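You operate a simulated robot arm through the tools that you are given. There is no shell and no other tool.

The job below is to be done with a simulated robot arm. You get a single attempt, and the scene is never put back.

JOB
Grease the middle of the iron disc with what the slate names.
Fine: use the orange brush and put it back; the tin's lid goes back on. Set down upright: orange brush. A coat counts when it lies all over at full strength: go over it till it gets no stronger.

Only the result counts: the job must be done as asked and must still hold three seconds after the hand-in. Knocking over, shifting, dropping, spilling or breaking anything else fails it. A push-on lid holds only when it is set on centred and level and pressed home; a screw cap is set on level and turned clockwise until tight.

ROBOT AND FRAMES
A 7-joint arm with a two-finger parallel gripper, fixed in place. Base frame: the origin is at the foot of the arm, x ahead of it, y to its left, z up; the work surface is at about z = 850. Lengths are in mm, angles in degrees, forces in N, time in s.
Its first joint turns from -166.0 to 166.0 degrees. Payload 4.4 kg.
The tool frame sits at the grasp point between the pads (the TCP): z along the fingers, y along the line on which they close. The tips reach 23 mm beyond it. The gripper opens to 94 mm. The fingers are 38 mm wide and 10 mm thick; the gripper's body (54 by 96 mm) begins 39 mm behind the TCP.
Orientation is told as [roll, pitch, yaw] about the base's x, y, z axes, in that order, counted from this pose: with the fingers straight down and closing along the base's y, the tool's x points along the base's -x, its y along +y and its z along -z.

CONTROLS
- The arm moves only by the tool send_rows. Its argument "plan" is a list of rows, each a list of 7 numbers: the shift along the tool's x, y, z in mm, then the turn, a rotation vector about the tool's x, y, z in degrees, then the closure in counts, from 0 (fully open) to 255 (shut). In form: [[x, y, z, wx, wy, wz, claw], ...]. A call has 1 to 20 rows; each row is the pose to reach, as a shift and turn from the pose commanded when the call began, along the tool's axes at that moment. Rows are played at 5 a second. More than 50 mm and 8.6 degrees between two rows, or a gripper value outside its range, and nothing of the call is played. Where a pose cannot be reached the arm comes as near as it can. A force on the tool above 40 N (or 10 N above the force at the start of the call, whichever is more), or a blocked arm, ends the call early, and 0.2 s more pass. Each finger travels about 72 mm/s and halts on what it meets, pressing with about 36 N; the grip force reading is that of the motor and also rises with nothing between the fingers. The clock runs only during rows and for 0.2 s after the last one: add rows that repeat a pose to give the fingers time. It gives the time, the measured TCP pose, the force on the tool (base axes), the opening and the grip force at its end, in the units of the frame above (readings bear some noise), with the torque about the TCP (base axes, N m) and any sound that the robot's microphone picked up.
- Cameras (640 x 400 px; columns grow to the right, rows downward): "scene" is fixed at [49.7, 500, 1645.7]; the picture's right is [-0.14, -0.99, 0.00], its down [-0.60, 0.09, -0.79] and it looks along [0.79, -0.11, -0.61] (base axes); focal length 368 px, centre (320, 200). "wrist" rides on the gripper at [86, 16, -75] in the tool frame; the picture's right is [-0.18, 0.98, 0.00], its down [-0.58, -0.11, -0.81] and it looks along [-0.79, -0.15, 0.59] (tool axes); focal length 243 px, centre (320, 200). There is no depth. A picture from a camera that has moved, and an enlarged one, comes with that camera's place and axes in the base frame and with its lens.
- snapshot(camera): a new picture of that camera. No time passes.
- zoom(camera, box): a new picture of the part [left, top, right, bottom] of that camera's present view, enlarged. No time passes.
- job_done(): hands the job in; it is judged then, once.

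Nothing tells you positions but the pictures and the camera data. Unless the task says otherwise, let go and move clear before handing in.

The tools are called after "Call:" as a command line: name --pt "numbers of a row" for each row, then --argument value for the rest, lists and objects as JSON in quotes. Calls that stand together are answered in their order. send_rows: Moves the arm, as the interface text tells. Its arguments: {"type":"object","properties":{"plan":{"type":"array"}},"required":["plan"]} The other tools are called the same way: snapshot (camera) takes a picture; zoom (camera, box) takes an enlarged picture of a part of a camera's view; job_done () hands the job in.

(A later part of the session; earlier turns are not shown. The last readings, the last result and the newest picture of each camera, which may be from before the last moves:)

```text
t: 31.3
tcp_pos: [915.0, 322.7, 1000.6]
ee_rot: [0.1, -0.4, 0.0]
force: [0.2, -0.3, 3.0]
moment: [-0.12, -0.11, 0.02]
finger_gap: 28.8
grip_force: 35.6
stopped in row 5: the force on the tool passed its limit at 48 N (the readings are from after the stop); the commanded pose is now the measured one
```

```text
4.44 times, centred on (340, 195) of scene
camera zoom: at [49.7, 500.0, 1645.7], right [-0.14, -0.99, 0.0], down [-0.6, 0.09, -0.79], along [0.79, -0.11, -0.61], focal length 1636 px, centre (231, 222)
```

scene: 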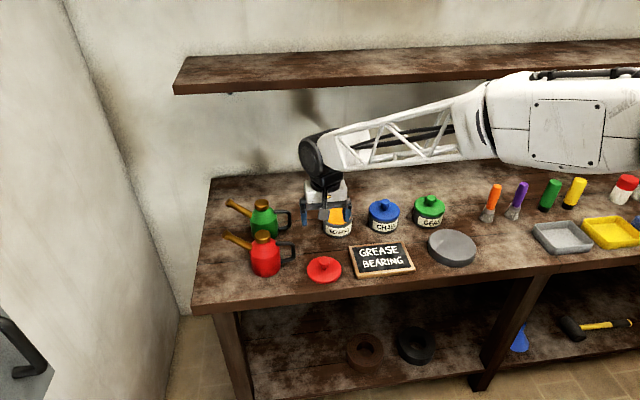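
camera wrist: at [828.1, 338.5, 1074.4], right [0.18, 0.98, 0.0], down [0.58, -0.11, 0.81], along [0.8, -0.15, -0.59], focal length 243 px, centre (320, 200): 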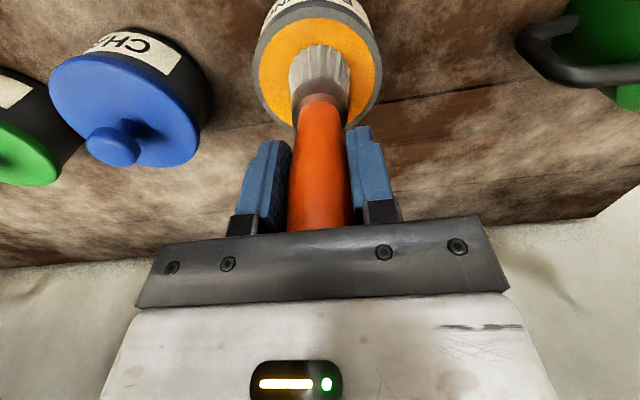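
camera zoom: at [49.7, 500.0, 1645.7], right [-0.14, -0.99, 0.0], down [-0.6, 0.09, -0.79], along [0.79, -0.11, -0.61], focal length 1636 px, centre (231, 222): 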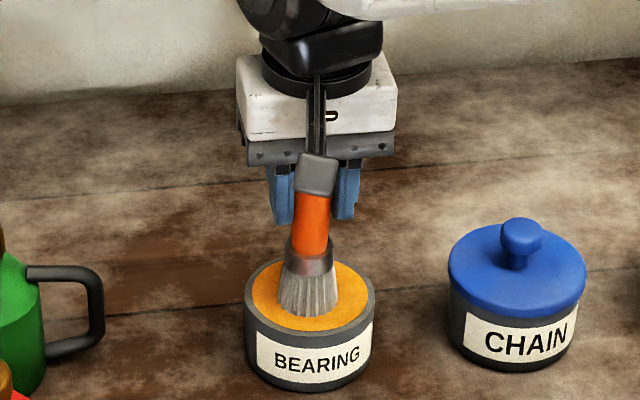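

The grease behaves as a firm surface at about z = 897, and the brush touched it. I'll lift a little and check whether the bristles picked up grease.

Call:
send_rows --pt "0 0 -5 0 0 0 255" --pt "0 0 -20 0 0 0 255" --pt "0 0 -40 0 0 0 255" --pt "0 0 -40 0 0 0 255"

Call:
zoom --camera "wrist" --box '[220, 0, 420, 240]'

Call:
zoom --camera "scene" --box '[300, 150, 380, 240]'

```text
t: 32.3
tcp_pos: [915.9, 322.3, 1040.8]
ee_rot: [0.1, -0.3, 0.0]
force: [-0.2, -0.2, -1.8]
moment: [-0.01, 0.04, -0.02]
finger_gap: 28.6
grip_force: 36.6
```

```text
1.67 times, centred on (320, 120) of wrist
camera zoom: at [828.4, 339.1, 1114.9], right [0.18, 0.98, 0.0], down [0.58, -0.11, 0.81], along [0.8, -0.15, -0.59], focal length 404 px, centre (320, 333)
```

zoom: 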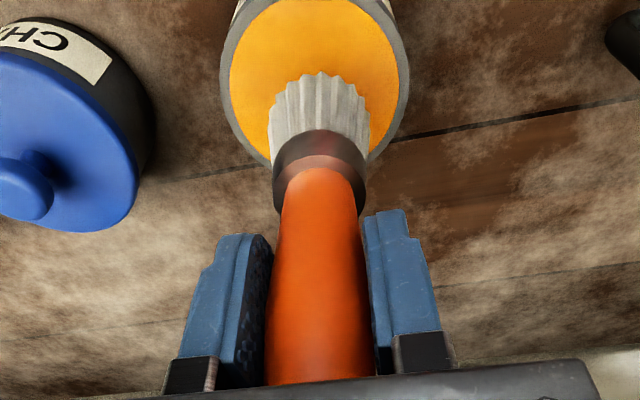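

```text
4.44 times, centred on (340, 195) of scene
camera zoom: at [49.7, 500.0, 1645.7], right [-0.14, -0.99, 0.0], down [-0.6, 0.09, -0.79], along [0.79, -0.11, -0.61], focal length 1636 px, centre (231, 222)
```

zoom: 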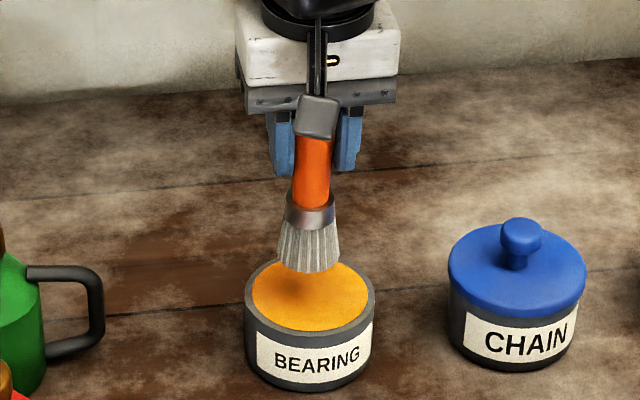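

Call:
zoom --camera "scene" --box '[330, 185, 366, 230]'

Call:
zoom --camera "wrist" --box '[280, 20, 360, 80]'

```text
8.89 times, centred on (348, 208) of scene
camera zoom: at [49.7, 500.0, 1645.7], right [-0.14, -0.99, 0.0], down [-0.6, 0.09, -0.79], along [0.79, -0.11, -0.61], focal length 3273 px, centre (71, 133)
```

zoom: 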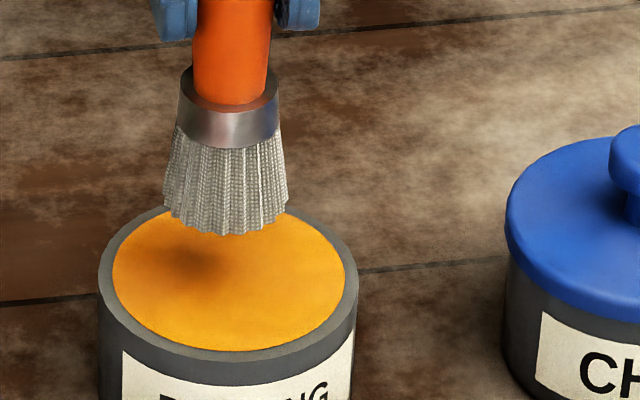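

```text
6.67 times, centred on (320, 50) of wrist
camera zoom: at [828.4, 339.1, 1114.9], right [0.18, 0.98, 0.0], down [0.58, -0.11, 0.81], along [0.8, -0.15, -0.59], focal length 1618 px, centre (320, 1200)
```

zoom: 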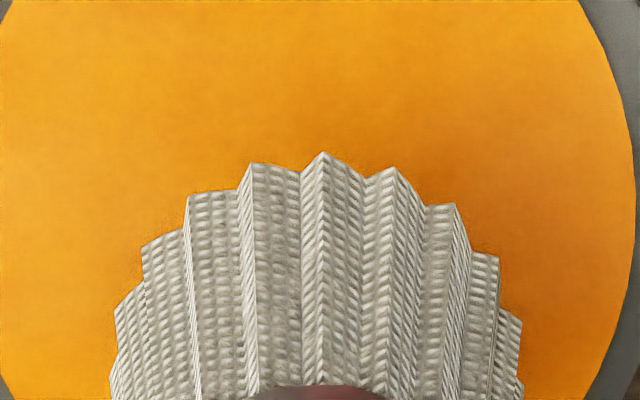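

The bristles still look clean, so I'll press gently onto the grease for longer with a small swirl.

Call:
send_rows --pt "0 0 20 0 0 0 255" --pt "0 0 34 0 0 0 255" --pt "0 0 38 0 0 0 255" --pt "0 0 40 0 0 0 255" --pt "0 0 41 0 0 0 255" --pt "0 0 41 0 0 0 255" --pt "0 0 41 0 0 0 255"

Call:
zoom --camera "scene" --box '[320, 185, 366, 240]'

```text
t: 33.9
tcp_pos: [916.3, 321.8, 1000.2]
ee_rot: [0.2, -0.5, 0.1]
force: [-3.6, 2.3, 26.5]
moment: [0.05, 0.3, 0.0]
finger_gap: 28.7
grip_force: 36.7
```

```text
7.27 times, centred on (343, 212) of scene
camera zoom: at [49.7, 500.0, 1645.7], right [-0.14, -0.99, 0.0], down [-0.6, 0.09, -0.79], along [0.79, -0.11, -0.61], focal length 2678 px, centre (153, 109)
```

zoom: 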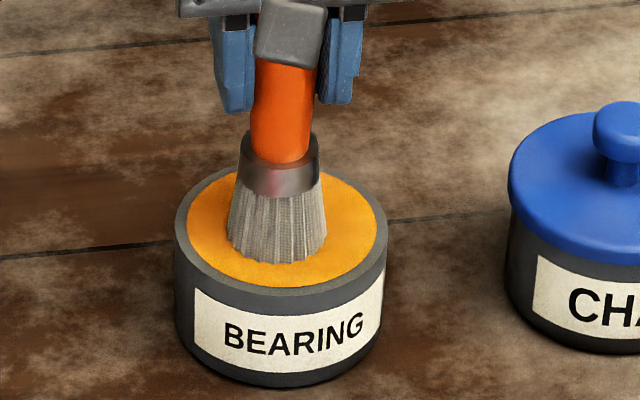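

Call:
send_rows --pt "0 0 -1 0 0 0 255" --pt "0 0 -1 0 0 0 255" --pt "0 0 -1 0 0 0 255" --pt "0 0 -1 0 0 0 255" --pt "0 0 -1 0 0 0 255" --pt "0 0 -1 0 0 0 255" --pt "0 0 -6 0 0 0 255" --pt "0 0 -25 0 0 0 255" --pt "0 0 -60 0 0 0 255" --pt "0 0 -60 0 0 0 255"

Call:
zoom --camera "scene" --box '[320, 175, 372, 230]'

Call:
zoom --camera "wrist" --box '[240, 0, 400, 120]'

```text
t: 36.1
tcp_pos: [914.8, 322.9, 1058.0]
ee_rot: [0.2, -0.3, 0.0]
force: [-0.2, 0.0, -1.2]
moment: [0.0, 0.01, 0.0]
finger_gap: 28.7
grip_force: 36.2
```

```text
7.27 times, centred on (346, 202) of scene
camera zoom: at [49.7, 500.0, 1645.7], right [-0.14, -0.99, 0.0], down [-0.6, 0.09, -0.79], along [0.79, -0.11, -0.61], focal length 2678 px, centre (131, 182)
```

zoom: 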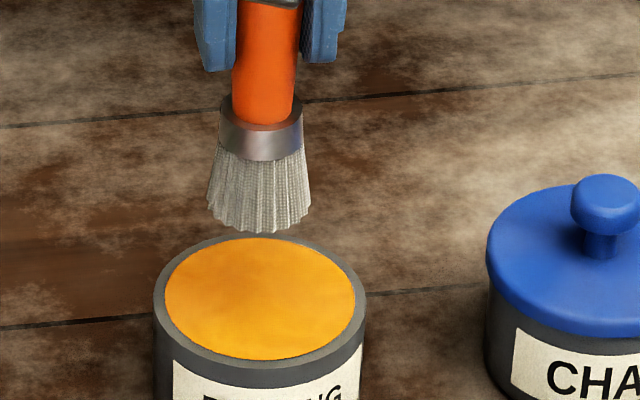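

```text
3.33 times, centred on (320, 60) of wrist
camera zoom: at [827.4, 339.1, 1132.5], right [0.18, 0.98, 0.0], down [0.58, -0.11, 0.81], along [0.8, -0.15, -0.59], focal length 809 px, centre (320, 667)
```

zoom: 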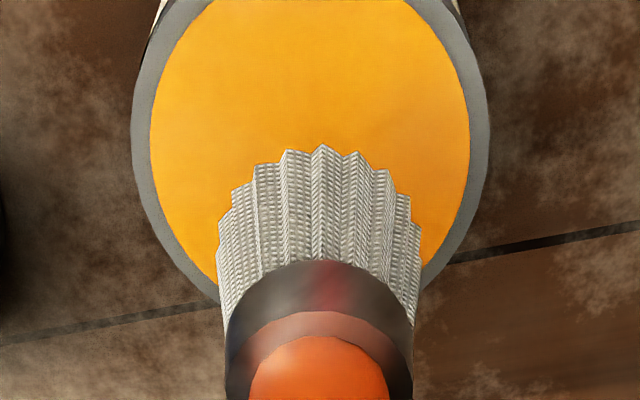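

No visible colour on the sides of the bristles, but the load may be only on the tips. I'll carry the brush to the disc, around the slate and the other tins, and test there.

Call:
send_rows --pt "20 -20 0 0.15 0.35 0 255" --pt "50 -50 0 0.15 0.35 0 255" --pt "75 -90 0 0.15 0.35 0 255" --pt "75 -138 0 0.15 0.35 0 255" --pt "75 -186 0 0.15 0.35 0 255" --pt "75 -234 0 0.15 0.35 0 255" --pt "82 -280 0 0.15 0.35 0 255" --pt "110 -307 0 0.15 0.35 0 255" --pt "140 -316 0 0.15 0.35 0 255" --pt "152 -320 0 0.15 0.35 0 255" --pt "152 -320 20 0.15 0.35 0 255" --pt "152 -320 40 0.15 0.35 0 255" --pt "152 -320 60 0.15 0.35 0 255" --pt "152 -320 60 0.15 0.35 0 255"

Call:
snapshot --camera "wrist"

Call:
zoom --camera "scene" --box '[400, 170, 528, 280]'

```text
t: 39.1
tcp_pos: [763.8, 1.1, 995.2]
ee_rot: [0.1, -0.1, 0.0]
force: [0.2, -0.3, -0.8]
moment: [-0.01, 0.0, -0.04]
finger_gap: 28.9
grip_force: 35.5
```

```text
taken
camera wrist: at [676.8, 18.5, 1070.1], right [0.18, 0.98, 0.0], down [0.58, -0.11, 0.81], along [0.79, -0.15, -0.59], focal length 243 px, centre (320, 200)
```

wrist: 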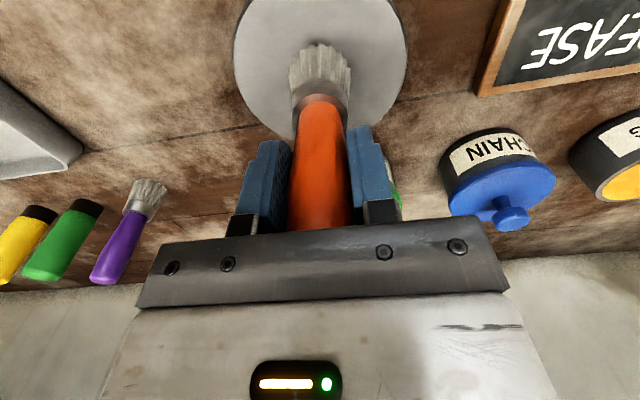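

```text
3.64 times, centred on (464, 225) of scene
camera zoom: at [49.7, 500.0, 1645.7], right [-0.14, -0.99, 0.0], down [-0.6, 0.09, -0.79], along [0.79, -0.11, -0.61], focal length 1339 px, centre (-204, 109)
```

zoom: 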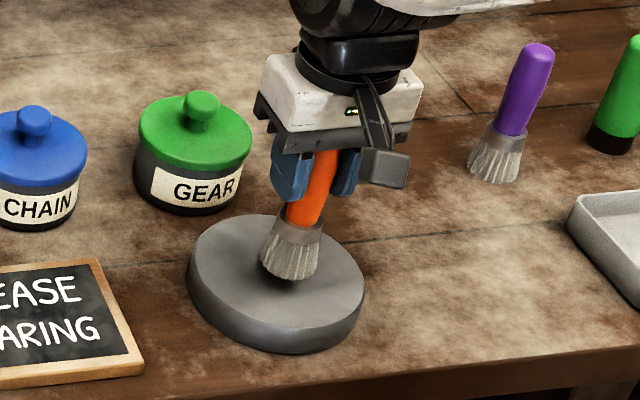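

The brush is over the disc's middle. I'll descend gently to touch.

Call:
send_rows --pt "0 0 5 0 0 0 255" --pt "0 0 8 0 0 0 255" --pt "0 0 10 0 0 0 255" --pt "0 0 12 0 0 0 255" --pt "0 0 13 0 0 0 255" --pt "0 0 14 0 0 0 255"

Call:
zoom --camera "scene" --box '[420, 200, 490, 270]'

```text
t: 40.5
tcp_pos: [763.7, 2.9, 982.1]
ee_rot: [-0.1, 0.1, 0.0]
force: [0.0, -0.5, -2.1]
moment: [0.03, 0.05, 0.01]
finger_gap: 28.4
grip_force: 35.6
```

```text
5.71 times, centred on (455, 235) of scene
camera zoom: at [49.7, 500.0, 1645.7], right [-0.14, -0.99, 0.0], down [-0.6, 0.09, -0.79], along [0.79, -0.11, -0.61], focal length 2104 px, centre (-451, 0)
```

zoom: 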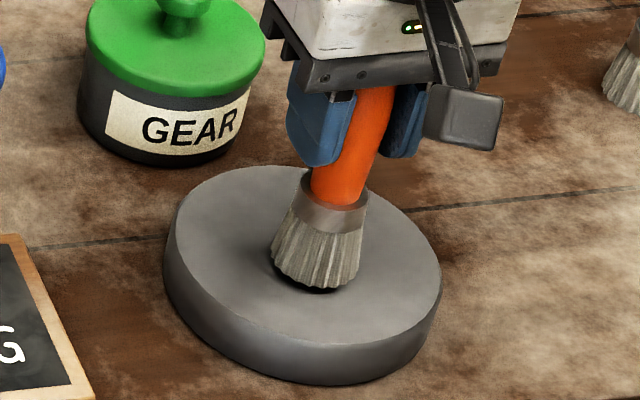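

Call:
send_rows --pt "0 0 1 0 0 0 255" --pt "0 0 2 0 0 0 255" --pt "0 0 3 0 0 0 255" --pt "0 0 4 0 0 0 255" --pt "0 0 4 0 0 0 255"

```text
t: 41.7
tcp_pos: [765.0, 2.7, 979.5]
ee_rot: [0.0, 0.0, 0.0]
force: [-0.9, 0.0, -0.7]
moment: [0.01, 0.01, 0.01]
finger_gap: 28.7
grip_force: 36.3
```

Call:
send_rows --pt "0 0 1 0 0 0 255" --pt "0 0 2 0 0 0 255" --pt "0 0 3 0 0 0 255" --pt "0 0 3 0 0 0 255"

```text
t: 42.7
tcp_pos: [761.3, 4.3, 977.2]
ee_rot: [0.0, 0.0, -0.1]
force: [-0.1, 0.3, -1.4]
moment: [0.02, -0.02, -0.01]
finger_gap: 28.9
grip_force: 35.8
```

Call:
send_rows --pt "0 0 1 0 0 0 255" --pt "0 0 2 0 0 0 255" --pt "0 0 3 0 0 0 255" --pt "0 0 3 0 0 0 255"

Call:
zoom --camera "scene" --box '[420, 200, 490, 270]'

```text
t: 43.7
tcp_pos: [762.8, 2.7, 975.9]
ee_rot: [0.0, -0.1, -0.1]
force: [-7.7, -0.3, 30.4]
moment: [-0.11, 0.34, 0.01]
finger_gap: 28.9
grip_force: 36.1
```

```text
5.71 times, centred on (455, 235) of scene
camera zoom: at [49.7, 500.0, 1645.7], right [-0.14, -0.99, 0.0], down [-0.6, 0.09, -0.79], along [0.79, -0.11, -0.61], focal length 2104 px, centre (-451, 0)
```

zoom: 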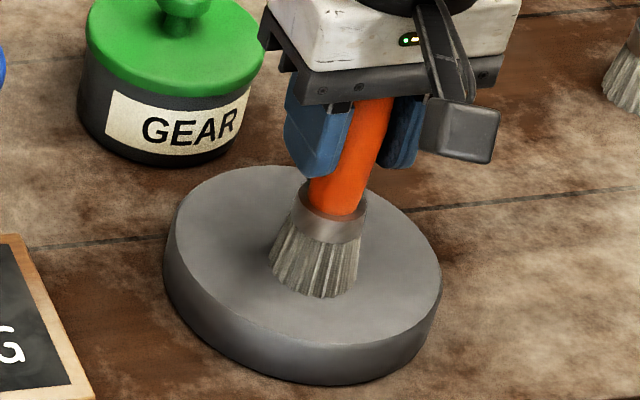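

Contact is at TCP z of about 976. I'll ease off to a light press, stroke briefly, then lift to see if a coat was laid.

Call:
send_rows --pt "0 0 -1 0 0 0 255" --pt "3 0 -1 0 0 0 255" --pt "-3 0 -1 0 0 0 255" --pt "0 0 -1 0 0 0 255" --pt "0 0 -20 0 0 0 255" --pt "40 0 -40 0 0 0 255" --pt "80 0 -50 0 0 0 255" --pt "80 0 -50 0 0 0 255"

Call:
zoom --camera "scene" --box '[400, 190, 500, 280]'

Call:
snapshot --camera "wrist"

```text
t: 45.5
tcp_pos: [682.6, 2.7, 1023.1]
ee_rot: [0.0, -0.1, 0.0]
force: [-0.5, -0.6, -1.9]
moment: [0.04, 0.03, 0.04]
finger_gap: 28.9
grip_force: 35.7
```

```text
4.44 times, centred on (450, 235) of scene
camera zoom: at [49.7, 500.0, 1645.7], right [-0.14, -0.99, 0.0], down [-0.6, 0.09, -0.79], along [0.79, -0.11, -0.61], focal length 1636 px, centre (-258, 44)
```

zoom: 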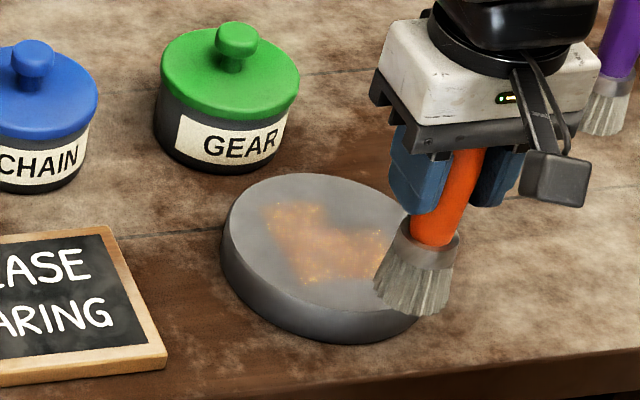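

```text
taken
camera wrist: at [595.2, 19.5, 1098.2], right [0.18, 0.98, 0.0], down [0.58, -0.11, 0.81], along [0.79, -0.15, -0.59], focal length 243 px, centre (320, 200)
```

wrist: 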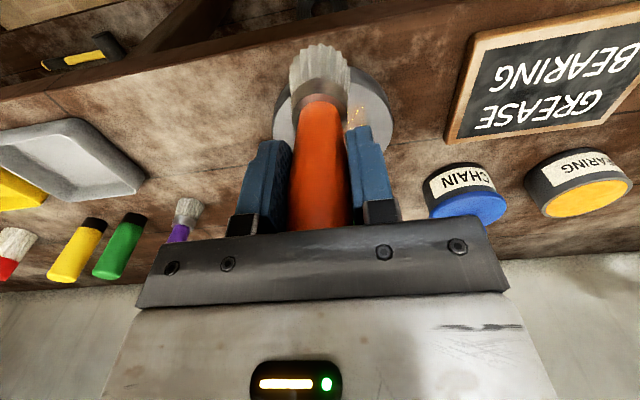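

A faint orange coat has appeared. I'll move aside to see the disc fully.

Call:
send_rows --pt "10 -40 -10 0 0 0 255" --pt "20 -85 -20 0 0 0 255" --pt "20 -130 -20 0 0 0 255" --pt "20 -130 -20 0 0 0 255"

Call:
zoom --camera "scene" --box '[420, 215, 490, 275]'

Call:
snapshot --camera "wrist"

```text
t: 46.5
tcp_pos: [662.2, -128.8, 1043.3]
ee_rot: [-0.1, 0.0, -0.1]
force: [-0.5, -0.2, -0.8]
moment: [-0.01, 0.03, -0.02]
finger_gap: 28.8
grip_force: 36.1
```

```text
6.67 times, centred on (455, 245) of scene
camera zoom: at [49.7, 500.0, 1645.7], right [-0.14, -0.99, 0.0], down [-0.6, 0.09, -0.79], along [0.79, -0.11, -0.61], focal length 2455 px, centre (-580, -100)
```

zoom: 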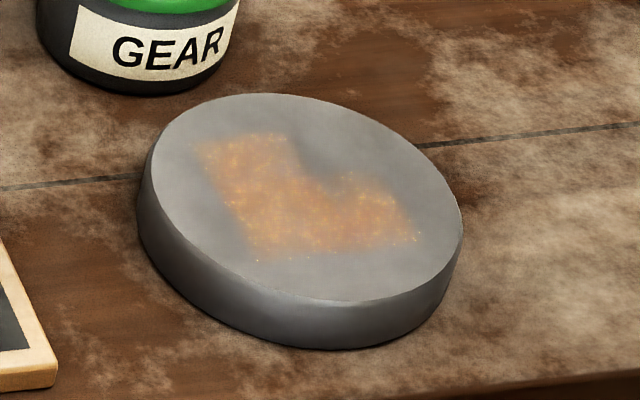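

```text
taken
camera wrist: at [574.8, -111.8, 1117.5], right [0.18, 0.98, 0.0], down [0.58, -0.11, 0.81], along [0.79, -0.15, -0.59], focal length 243 px, centre (320, 200)
```

wrist: 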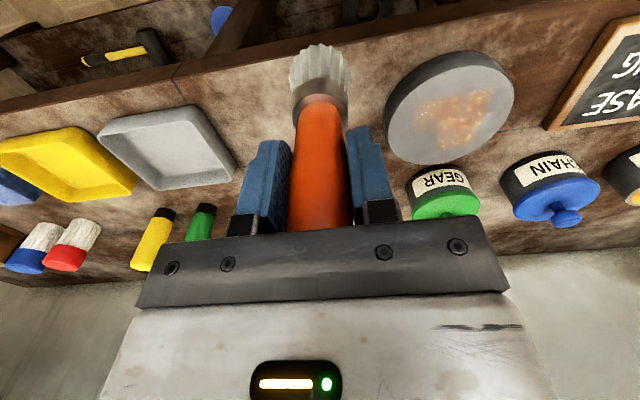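

The coat covers three of four quadrants around the disc's centre, faintly. I'll go back and stroke around the four quadrants with a light press.

Call:
send_rows --pt "-25 35 0 0 0 0 255" --pt "-55 70 5 0 0 0 255" --pt "-85 100 15 0 0 0 255" --pt "-110 113 35 0 0 0 255" --pt "-117 113 55 0 0 0 255" --pt "-117 113 65 0 0 0 255" --pt "-117 113 68.5 0 0 0 255" --pt "-117 113 68.5 0 0 0 255" --pt "-117 122 68.5 0 0 0 255" --pt "-117 134 68.5 0 0 0 255" --pt "-117 147 68.5 0 0 0 255" --pt "-108 147 68.5 0 0 0 255" --pt "-95 147 68.5 0 0 0 255" --pt "-83 147 68.5 0 0 0 255" --pt "-83 138 68.5 0 0 0 255" --pt "-83 125 68.5 0 0 0 255" --pt "-83 113 68.5 0 0 0 255" --pt "-95 113 68.5 0 0 0 255" --pt "-108 113 68.5 0 0 0 255" --pt "-117 113 68.5 0 0 0 255"

Call:
zoom --camera "scene" --box '[420, 200, 490, 275]'

Call:
snapshot --camera "wrist"

```text
t: 50.7
tcp_pos: [780.0, -15.1, 974.9]
ee_rot: [0.0, -0.1, 0.1]
force: [-7.8, 0.5, 17.7]
moment: [-0.24, 0.55, -0.1]
finger_gap: 28.7
grip_force: 35.5
```

```text
5.33 times, centred on (455, 238) of scene
camera zoom: at [49.7, 500.0, 1645.7], right [-0.14, -0.99, 0.0], down [-0.6, 0.09, -0.79], along [0.79, -0.11, -0.61], focal length 1964 px, centre (-400, 0)
```

zoom: 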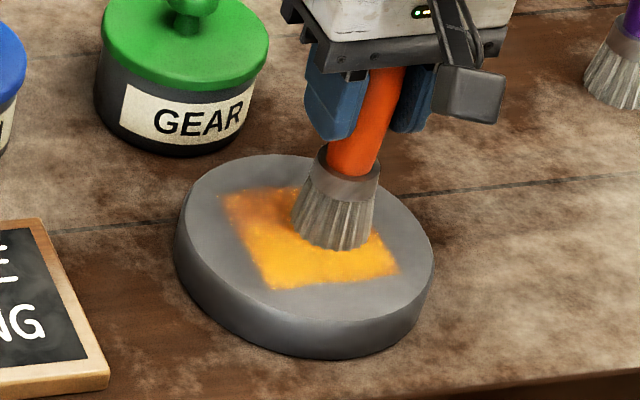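

```text
taken
camera wrist: at [693.3, 1.3, 1050.1], right [0.18, 0.98, 0.0], down [0.58, -0.11, 0.81], along [0.79, -0.15, -0.59], focal length 243 px, centre (320, 200)
```

wrist: 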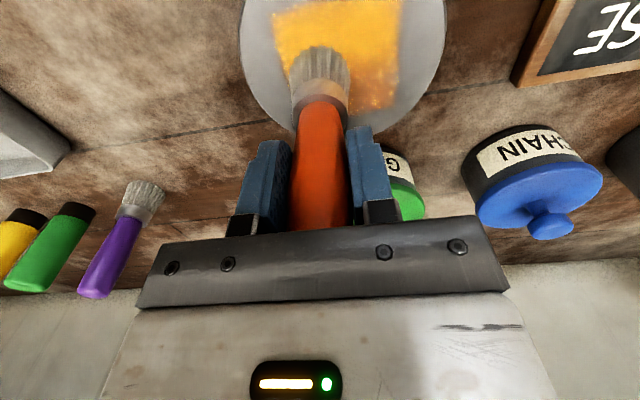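

The coat is building nicely. I'll make another full loop plus the centre.

Call:
send_rows --pt "0 0 0 0 0 0 255" --pt "0 8 0 0 0 0 255" --pt "0 17 0 0 0 0 255" --pt "0 26 0 0 0 0 255" --pt "0 35 0 0 0 0 255" --pt "0 35 0 0 0 0 255" --pt "9 35 0 0 0 0 255" --pt "18 35 0 0 0 0 255" --pt "27 35 0 0 0 0 255" --pt "35 35 0 0 0 0 255" --pt "35 35 0 0 0 0 255" --pt "35 26 0 0 0 0 255" --pt "35 17 0 0 0 0 255" --pt "35 8 0 0 0 0 255" --pt "35 0 0 0 0 0 255" --pt "35 0 0 0 0 0 255" --pt "26 0 0 0 0 0 255" --pt "17 0 0 0 0 0 255" --pt "8 0 0 0 0 0 255" --pt "0 0 0 0 0 0 255"

Call:
zoom --camera "scene" --box '[420, 200, 490, 275]'

```text
t: 54.9
tcp_pos: [780.4, -16.2, 975.3]
ee_rot: [0.1, -0.2, 0.0]
force: [-13.8, 2.5, 35.9]
moment: [-0.26, 0.8, -0.12]
finger_gap: 28.6
grip_force: 36.2
```

```text
5.33 times, centred on (455, 238) of scene
camera zoom: at [49.7, 500.0, 1645.7], right [-0.14, -0.99, 0.0], down [-0.6, 0.09, -0.79], along [0.79, -0.11, -0.61], focal length 1964 px, centre (-400, 0)
```

zoom: 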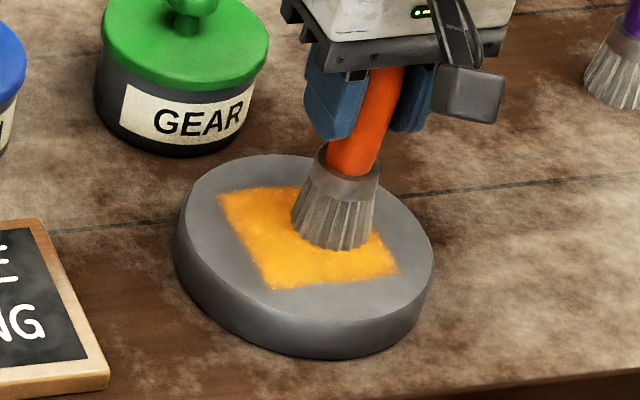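

I'll lift off and look at the coat's uniformity.

Call:
send_rows --pt "2 2 -5 0 0 0 255" --pt "10 0 -25 0 0 0 255" --pt "40 -20 -45 0 0 0 255" --pt "75 -55 -55 0 0 0 255" --pt "100 -95 -65 0 0 0 255" --pt "110 -115 -70 0 0 0 255" --pt "110 -115 -70 0 0 0 255"

Call:
zoom --camera "scene" --box '[425, 222, 485, 272]'

Call:
snapshot --camera "wrist"

```text
refused: row 4 steps farther than a row can; nothing moved
```

```text
8.00 times, centred on (455, 247) of scene
camera zoom: at [49.7, 500.0, 1645.7], right [-0.14, -0.99, 0.0], down [-0.6, 0.09, -0.79], along [0.79, -0.11, -0.61], focal length 2946 px, centre (-760, -176)
```

zoom: 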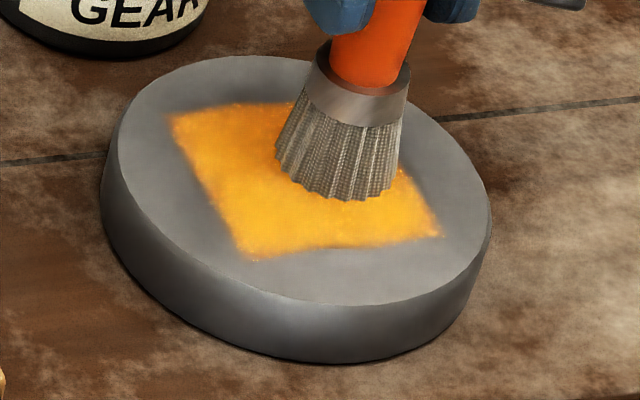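

```text
taken
camera wrist: at [693.8, 1.1, 1049.7], right [0.18, 0.98, 0.0], down [0.58, -0.11, 0.81], along [0.79, -0.15, -0.59], focal length 243 px, centre (320, 200)
```

wrist: 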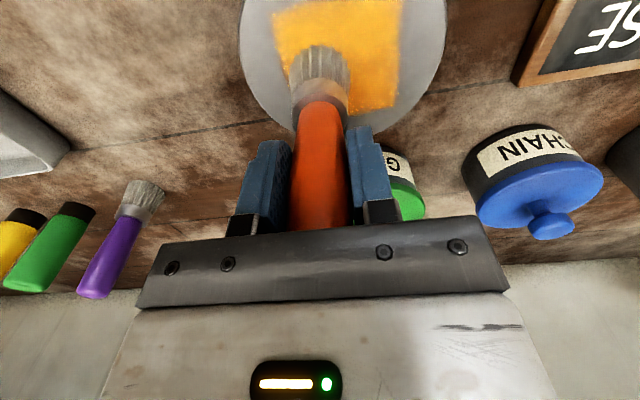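

Call:
send_rows --pt "2 2 -5 0 0 0 255" --pt "10 0 -25 0 0 0 255" --pt "35 -18 -42 0 0 0 255" --pt "62 -50 -52 0 0 0 255" --pt "85 -85 -62 0 0 0 255" --pt "105 -110 -70 0 0 0 255" --pt "105 -110 -70 0 0 0 255"

Call:
zoom --camera "scene" --box '[425, 222, 485, 272]'

Call:
zoom --camera "wrist" --box '[360, 30, 540, 180]'

```text
t: 56.5
tcp_pos: [676.0, -124.9, 1045.8]
ee_rot: [0.1, 0.0, 0.0]
force: [0.4, -0.2, -2.1]
moment: [0.03, -0.02, 0.0]
finger_gap: 28.9
grip_force: 35.8
```

```text
8.00 times, centred on (455, 247) of scene
camera zoom: at [49.7, 500.0, 1645.7], right [-0.14, -0.99, 0.0], down [-0.6, 0.09, -0.79], along [0.79, -0.11, -0.61], focal length 2946 px, centre (-760, -176)
```

zoom: 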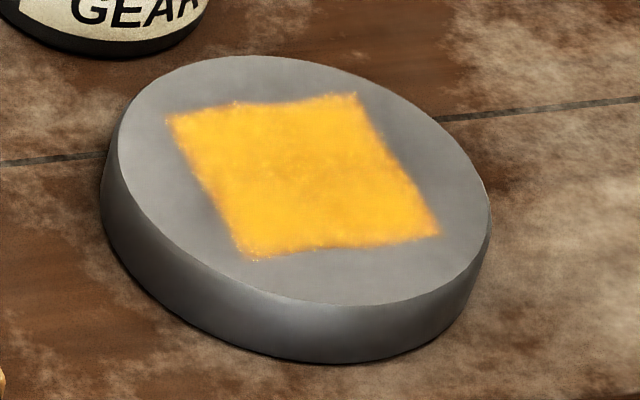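

```text
2.67 times, centred on (450, 105) of wrist
camera zoom: at [588.8, -108.5, 1120.0], right [0.18, 0.98, 0.0], down [0.58, -0.11, 0.81], along [0.79, -0.15, -0.59], focal length 647 px, centre (-27, 453)
```

zoom: 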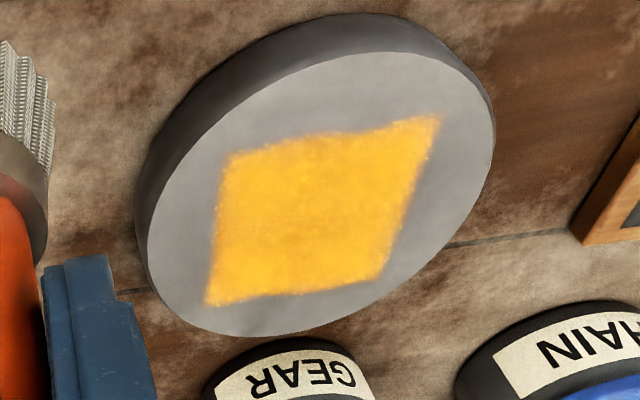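

The coat is a near-uniform square. I'll make one more loop with the brush to see if it gets any stronger.

Call:
send_rows --pt "-20 25 0 0 0 0 255" --pt "-45 55 6 0 0 0 255" --pt "-70 85 18 0 0 0 255" --pt "-92 110 35 0 0 0 255" --pt "-105 110 55 0 0 0 255" --pt "-105 110 66 0 0 0 255" --pt "-105 110 69 0 0 0 255" --pt "-105 110 69 0 0 0 255" --pt "-96 110 69 0 0 0 255" --pt "-83 110 69 0 0 0 255" --pt "-70 110 69 0 0 0 255" --pt "-70 122 69 0 0 0 255" --pt "-70 134 69 0 0 0 255" --pt "-70 145 69 0 0 0 255" --pt "-83 145 69 0 0 0 255" --pt "-96 145 69 0 0 0 255" --pt "-105 145 69 0 0 0 255" --pt "-105 134 69 0 0 0 255" --pt "-105 122 69 0 0 0 255" --pt "-105 110 69 0 0 0 255"

Call:
send_rows --pt "9 17 0 0 0 0 255" --pt "18 17 0 0 0 0 255" --pt "26 17 0 0 0 0 255" --pt "18 17 0 0 0 0 255" --pt "18 9 0 0 0 0 255" --pt "18 26 0 0 0 0 255" --pt "18 18 0 0 0 0 255" --pt "18 18 -5 0 0 0 255" --pt "20 10 -25 0 0 0 255" --pt "40 -18 -42 0 0 0 255" --pt "62 -50 -52 0 0 0 255" --pt "85 -85 -62 0 0 0 255" --pt "105 -110 -69 0 0 0 255" --pt "105 -110 -69 0 0 0 255"

Call:
zoom --camera "scene" --box '[425, 222, 485, 272]'

Call:
snapshot --camera "wrist"

Call:
zoom --camera "wrist" --box '[360, 30, 540, 180]'

```text
t: 60.7
tcp_pos: [781.6, -14.5, 976.2]
ee_rot: [0.0, 0.0, 0.0]
force: [0.2, -0.3, -2.3]
moment: [0.01, 0.01, 0.0]
finger_gap: 28.6
grip_force: 35.8
```

```text
t: 63.7
tcp_pos: [675.0, -123.7, 1045.5]
ee_rot: [0.0, 0.0, 0.1]
force: [0.3, -0.3, -0.5]
moment: [-0.02, -0.01, -0.01]
finger_gap: 28.9
grip_force: 36.3
```

```text
8.00 times, centred on (455, 247) of scene
camera zoom: at [49.7, 500.0, 1645.7], right [-0.14, -0.99, 0.0], down [-0.6, 0.09, -0.79], along [0.79, -0.11, -0.61], focal length 2946 px, centre (-760, -176)
```

zoom: 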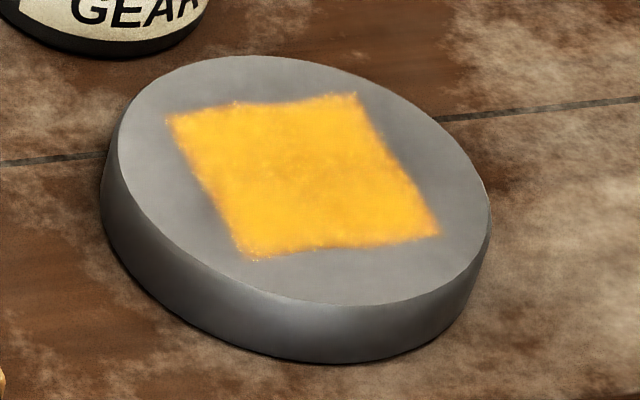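

```text
taken
camera wrist: at [588.2, -108.0, 1119.8], right [0.18, 0.98, 0.0], down [0.58, -0.11, 0.81], along [0.79, -0.15, -0.59], focal length 243 px, centre (320, 200)
```

wrist: 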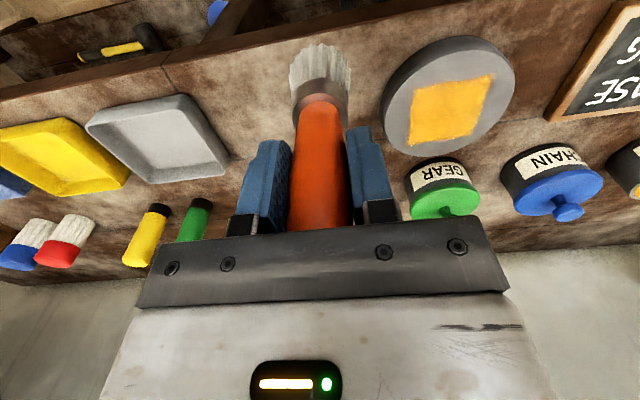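

```text
2.67 times, centred on (450, 105) of wrist
camera zoom: at [588.2, -108.0, 1119.8], right [0.18, 0.98, 0.0], down [0.58, -0.11, 0.81], along [0.79, -0.15, -0.59], focal length 647 px, centre (-27, 453)
```

zoom: 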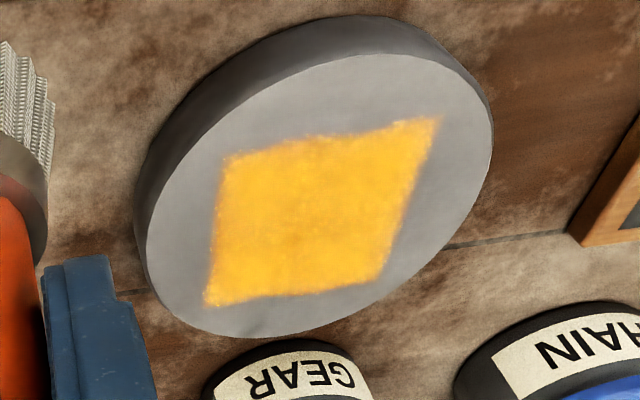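

The final press reading was near zero, so that loop may have missed contact. I'll repeat with a slightly deeper press.

Call:
send_rows --pt "-20 25 0 0 0 0 255" --pt "-45 55 6 0 0 0 255" --pt "-70 85 18 0 0 0 255" --pt "-92 110 35 0 0 0 255" --pt "-105 110 55 0 0 0 255" --pt "-105 110 66 0 0 0 255" --pt "-105 110 69 0 0 0 255" --pt "-105 110 70 0 0 0 255" --pt "-105 110 70.5 0 0 0 255" --pt "-105 110 70.5 0 0 0 255"

```text
t: 65.9
tcp_pos: [781.3, -13.0, 975.6]
ee_rot: [0.0, -0.1, -0.1]
force: [-4.1, 2.0, 14.9]
moment: [0.08, 0.05, -0.01]
finger_gap: 28.8
grip_force: 36.0
```

Contact force is about 15 N, so I'll make another loop.

Call:
send_rows --pt "0 0 0.5 0 0 0 255" --pt "8 0 0.5 0 0 0 255" --pt "17 0 0.5 0 0 0 255" --pt "26 0 0.5 0 0 0 255" --pt "35 0 0.5 0 0 0 255" --pt "35 9 0.5 0 0 0 255" --pt "35 17 0.5 0 0 0 255" --pt "35 26 0.5 0 0 0 255" --pt "35 35 0.5 0 0 0 255" --pt "26 35 0.5 0 0 0 255" --pt "17 35 0.5 0 0 0 255" --pt "8 35 0.5 0 0 0 255" --pt "0 35 0.5 0 0 0 255" --pt "0 26 0.5 0 0 0 255" --pt "0 17 0.5 0 0 0 255" --pt "9 17 0.5 0 0 0 255" --pt "18 17 0.5 0 0 0 255"

Call:
send_rows --pt "0 0 -5 0 0 0 255" --pt "2 -8 -25 0 0 0 255" --pt "22 -36 -42 0 0 0 255" --pt "44 -67 -52 0 0 0 255" --pt "67 -102 -62 0 0 0 255" --pt "87 -127 -71 0 0 0 255" --pt "87 -127 -71 0 0 0 255"

Call:
zoom --camera "scene" --box '[425, 222, 485, 272]'

Call:
zoom --camera "wrist" --box '[360, 30, 540, 180]'

```text
t: 67.2
tcp_pos: [746.0, -13.7, 975.4]
ee_rot: [-0.1, -0.1, 0.0]
force: [-0.5, 0.3, 4.7]
moment: [0.07, 0.13, -0.01]
finger_gap: 28.4
grip_force: 36.3
stopped in row 6: the force on the tool passed its limit at 44 N (the readings are from after the stop); the commanded pose is now the measured one
```

```text
t: 68.8
tcp_pos: [660.2, -140.5, 1046.8]
ee_rot: [-0.1, -0.1, 0.1]
force: [-0.2, 0.9, -0.6]
moment: [0.04, 0.0, -0.01]
finger_gap: 28.8
grip_force: 35.7
```

```text
8.00 times, centred on (455, 247) of scene
camera zoom: at [49.7, 500.0, 1645.7], right [-0.14, -0.99, 0.0], down [-0.6, 0.09, -0.79], along [0.79, -0.11, -0.61], focal length 2946 px, centre (-760, -176)
```

zoom: 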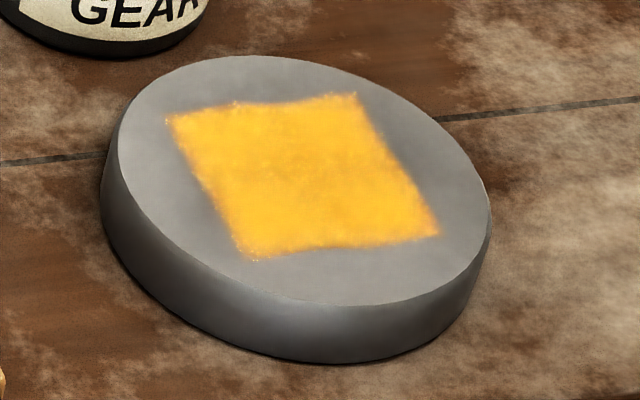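

```text
2.67 times, centred on (450, 105) of wrist
camera zoom: at [573.1, -125.6, 1120.4], right [0.18, 0.98, 0.0], down [0.58, -0.11, 0.81], along [0.79, -0.15, -0.59], focal length 647 px, centre (-27, 453)
```

zoom: 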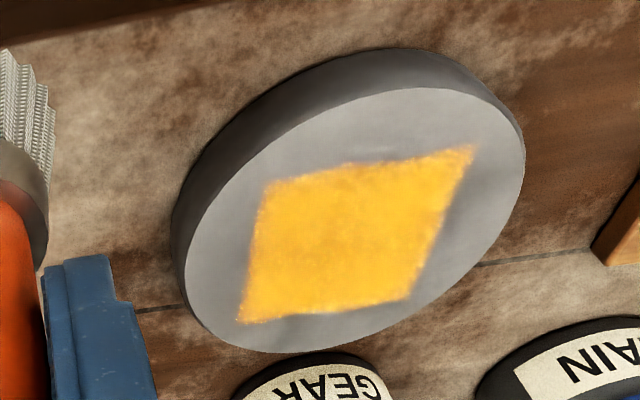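

To be sure, I'll reload the brush and go over the square again. Moving back to the tin.

Call:
send_rows --pt "-20 30 -10 0 0 0 255" --pt "-50 65 -20 0 0 0 255" --pt "-85 95 -28 0 0 0 255" --pt "-125 115 -28 0 0 0 255" --pt "-160 140 -28 0 0 0 255" --pt "-180 180 -28 0 0 0 255" --pt "-181 228 -28 0 0 0 255" --pt "-181 276 -28 0 0 0 255" --pt "-181 324 -28 0 0 0 255" --pt "-181 372 -28 0 0 0 255" --pt "-190 415 -28 0 0 0 255" --pt "-215 440 -28 0 0 0 255" --pt "-243 455 -28 0 0 0 255" --pt "-256 461 -28 0 0 0 255" --pt "-256 461 -28 0 0 0 255"

Call:
snapshot --camera "wrist"

Call:
zoom --camera "scene" --box '[280, 130, 408, 240]'

```text
t: 72.0
tcp_pos: [914.8, 320.7, 1074.0]
ee_rot: [-0.1, -0.1, -0.1]
force: [-0.2, 0.7, -0.6]
moment: [0.0, -0.02, 0.0]
finger_gap: 28.8
grip_force: 36.1
```

```text
taken
camera wrist: at [828.7, 336.5, 1148.5], right [0.18, 0.98, 0.0], down [0.58, -0.11, 0.81], along [0.79, -0.15, -0.59], focal length 243 px, centre (320, 200)
```

wrist: 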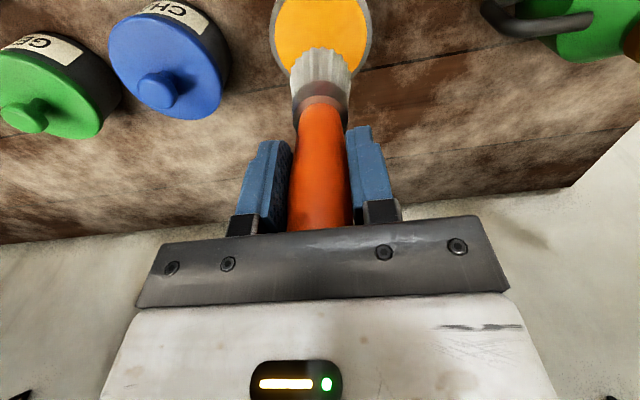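

```text
3.64 times, centred on (344, 185) of scene
camera zoom: at [49.7, 500.0, 1645.7], right [-0.14, -0.99, 0.0], down [-0.6, 0.09, -0.79], along [0.79, -0.11, -0.61], focal length 1339 px, centre (233, 254)
```

zoom: 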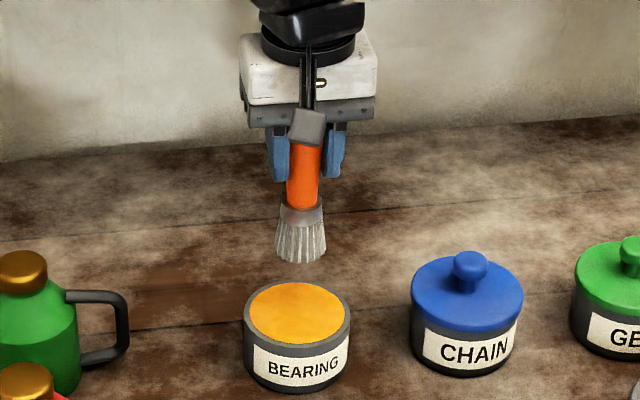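

Call:
send_rows --pt "0 2 30 0 0 0 255" --pt "0 2 60 0 0 0 255" --pt "0 2 70 0 0 0 255" --pt "0 2 74 0 0 0 255" --pt "0 2 76 0 0 0 255" --pt "0 2 77 0 0 0 255" --pt "0 2 78 0 0 0 255" --pt "0 2 79 0 0 0 255" --pt "0 2 79 0 0 0 255"

```text
t: 73.6
tcp_pos: [916.1, 323.2, 1000.5]
ee_rot: [0.0, -0.3, 0.0]
force: [0.8, -0.9, 3.1]
moment: [-0.04, 0.02, 0.0]
finger_gap: 28.8
grip_force: 36.1
stopped in row 8: the force on the tool passed its limit at 43 N (the readings are from after the stop); the commanded pose is now the measured one
```

Call:
send_rows --pt "0 0 0.5 0 0.2 0 255" --pt "0 0 0.8 0 0.2 0 255" --pt "0 0 0.8 0 0.2 0 255" --pt "0 0 0.8 0 0.2 0 255" --pt "0 0 0.8 0 0.2 0 255"

```text
t: 74.8
tcp_pos: [916.4, 322.3, 1001.1]
ee_rot: [0.1, -0.3, -0.1]
force: [0.3, -3.3, 24.3]
moment: [-0.11, 0.1, 0.03]
finger_gap: 29.0
grip_force: 36.4
```

Reloaded. Back to the disc via the clear lane.

Call:
send_rows --pt "0 0 -10 0 0.3 0 255" --pt "0 0 -40 0 0.3 0 255" --pt "10 -10 -61 0 0.3 0 255" --pt "35 -40 -61 0 0.3 0 255" --pt "70 -74 -61 0 0.3 0 255" --pt "76 -122 -61 0 0.3 0 255" --pt "76 -170 -61 0 0.3 0 255" --pt "76 -218 -61 0 0.3 0 255" --pt "82 -266 -61 0 0.3 0 255" --pt "110 -300 -61 0 0.3 0 255" --pt "140 -316 -50 0 0.3 0 255" --pt "153 -320.5 -30 0 0.3 0 255" --pt "153 -320.5 0 0 0.3 0 255" --pt "153 -320.5 18 0 0.3 0 255" --pt "153 -320.5 20 0 0.3 0 255"

Call:
zoom --camera "scene" --box '[420, 200, 490, 275]'

```text
t: 78.0
tcp_pos: [764.2, 2.7, 977.6]
ee_rot: [-0.1, 0.1, 0.0]
force: [-0.2, 0.3, -1.9]
moment: [-0.01, 0.03, -0.01]
finger_gap: 28.8
grip_force: 35.6
```

```text
5.33 times, centred on (455, 238) of scene
camera zoom: at [49.7, 500.0, 1645.7], right [-0.14, -0.99, 0.0], down [-0.6, 0.09, -0.79], along [0.79, -0.11, -0.61], focal length 1964 px, centre (-400, 0)
```

zoom: 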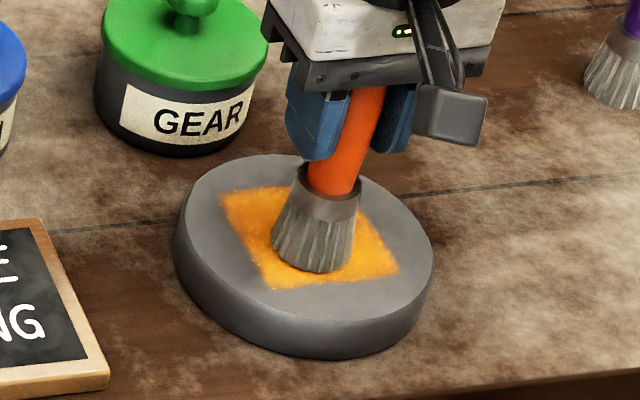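

Call:
send_rows --pt "0 0 1 0 0 0 255" --pt "0 0 2 0 0 0 255" --pt "0 0 2.5 0 0 0 255" --pt "0 0 2.5 0 0 0 255"

```text
t: 79.0
tcp_pos: [763.2, 2.9, 976.7]
ee_rot: [0.0, 0.1, 0.0]
force: [-0.2, -1.9, 2.2]
moment: [-0.05, -0.01, 0.0]
finger_gap: 28.9
grip_force: 36.3
```

Contact is just starting. I'll add about 1 mm and stroke the loop.

Call:
send_rows --pt "0 0 1 0 0 0 255" --pt "0 -8 1 0 0 0 255" --pt "0 -17 1 0 0 0 255" --pt "-8 -17 1 0 0 0 255" --pt "-17 -17 1 0 0 0 255" --pt "-17 -8 1 0 0 0 255" --pt "-17 0 1 0 0 0 255" --pt "-17 9 1 0 0 0 255" --pt "-17 18 1 0 0 0 255" --pt "-8 18 1 0 0 0 255" --pt "0 18 1 0 0 0 255" --pt "9 18 1 0 0 0 255" --pt "17 18 1 0 0 0 255" --pt "17 9 1 0 0 0 255" --pt "17 0 1 0 0 0 255" --pt "17 -9 1 0 0 0 255" --pt "17 -17 1 0 0 0 255" --pt "9 -17 1 0 0 0 255" --pt "0 -17 1 0 0 0 255" --pt "0 0 1 0 0 0 255"

Call:
zoom --camera "scene" --box '[420, 200, 490, 275]'

```text
t: 83.2
tcp_pos: [762.2, 2.6, 977.4]
ee_rot: [-0.1, 0.2, -0.2]
force: [0.5, -8.6, 23.1]
moment: [-0.58, -0.22, -0.07]
finger_gap: 28.6
grip_force: 36.1
```

```text
5.33 times, centred on (455, 238) of scene
camera zoom: at [49.7, 500.0, 1645.7], right [-0.14, -0.99, 0.0], down [-0.6, 0.09, -0.79], along [0.79, -0.11, -0.61], focal length 1964 px, centre (-400, 0)
```

zoom: 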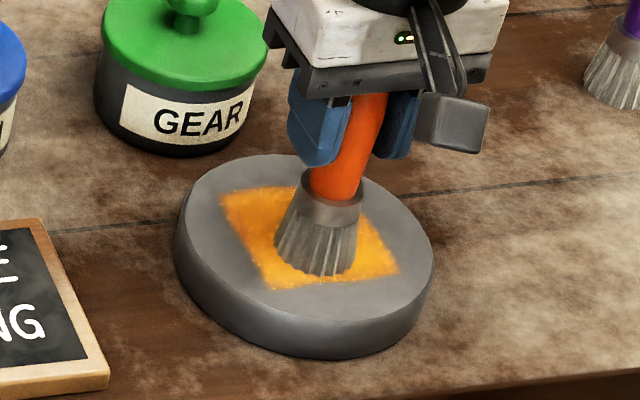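

Call:
send_rows --pt "0 0 -5 0 0 0 255" --pt "2 -8 -25 0 0 0 255" --pt "22 -36 -42 0 0 0 255" --pt "44 -67 -52 0 0 0 255" --pt "67 -102 -62 0 0 0 255" --pt "87 -127 -71 0 0 0 255" --pt "87 -127 -71 0 0 0 255"

Call:
zoom --camera "scene" --box '[425, 222, 485, 272]'

Call:
snapshot --camera "wrist"

Call:
zoom --camera "wrist" --box '[360, 30, 540, 180]'

```text
t: 84.8
tcp_pos: [676.2, -125.7, 1046.3]
ee_rot: [0.0, 0.1, 0.1]
force: [0.4, 1.5, -1.6]
moment: [0.01, 0.0, -0.02]
finger_gap: 28.7
grip_force: 36.3
```

```text
8.00 times, centred on (455, 247) of scene
camera zoom: at [49.7, 500.0, 1645.7], right [-0.14, -0.99, 0.0], down [-0.6, 0.09, -0.79], along [0.79, -0.11, -0.61], focal length 2946 px, centre (-760, -176)
```

zoom: 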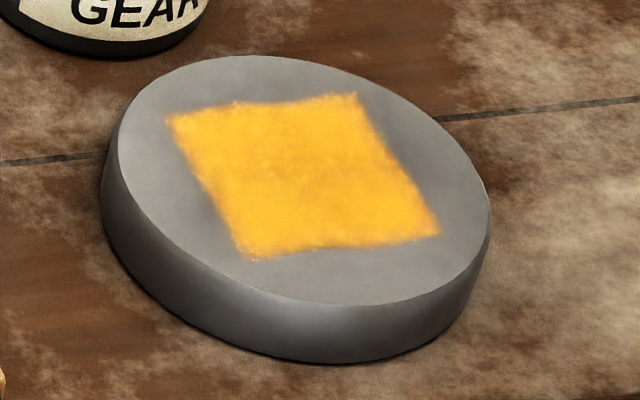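

```text
taken
camera wrist: at [589.9, -109.6, 1120.5], right [0.18, 0.98, 0.0], down [0.58, -0.11, 0.81], along [0.79, -0.15, -0.59], focal length 243 px, centre (320, 200)
```

wrist: 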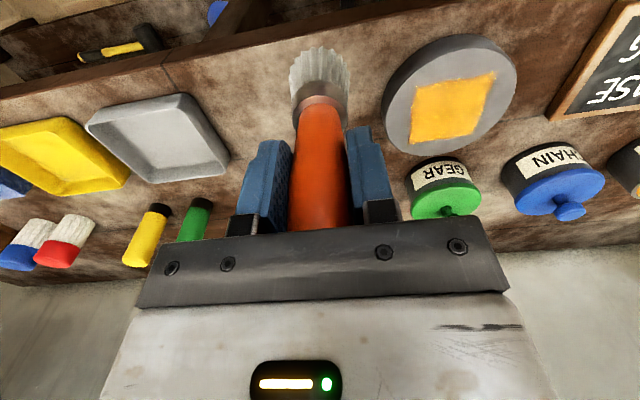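

```text
2.67 times, centred on (450, 105) of wrist
camera zoom: at [589.9, -109.6, 1120.5], right [0.18, 0.98, 0.0], down [0.58, -0.11, 0.81], along [0.79, -0.15, -0.59], focal length 647 px, centre (-27, 453)
```

zoom: 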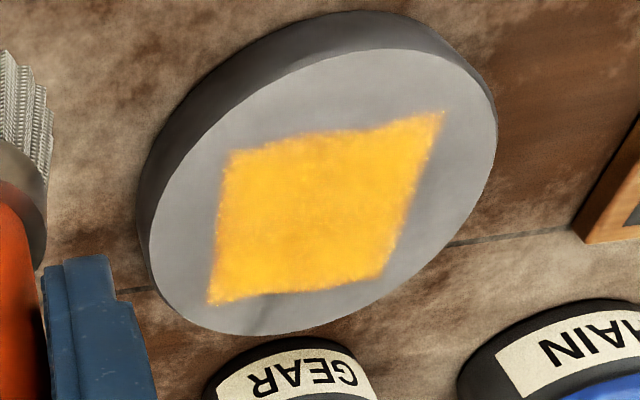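

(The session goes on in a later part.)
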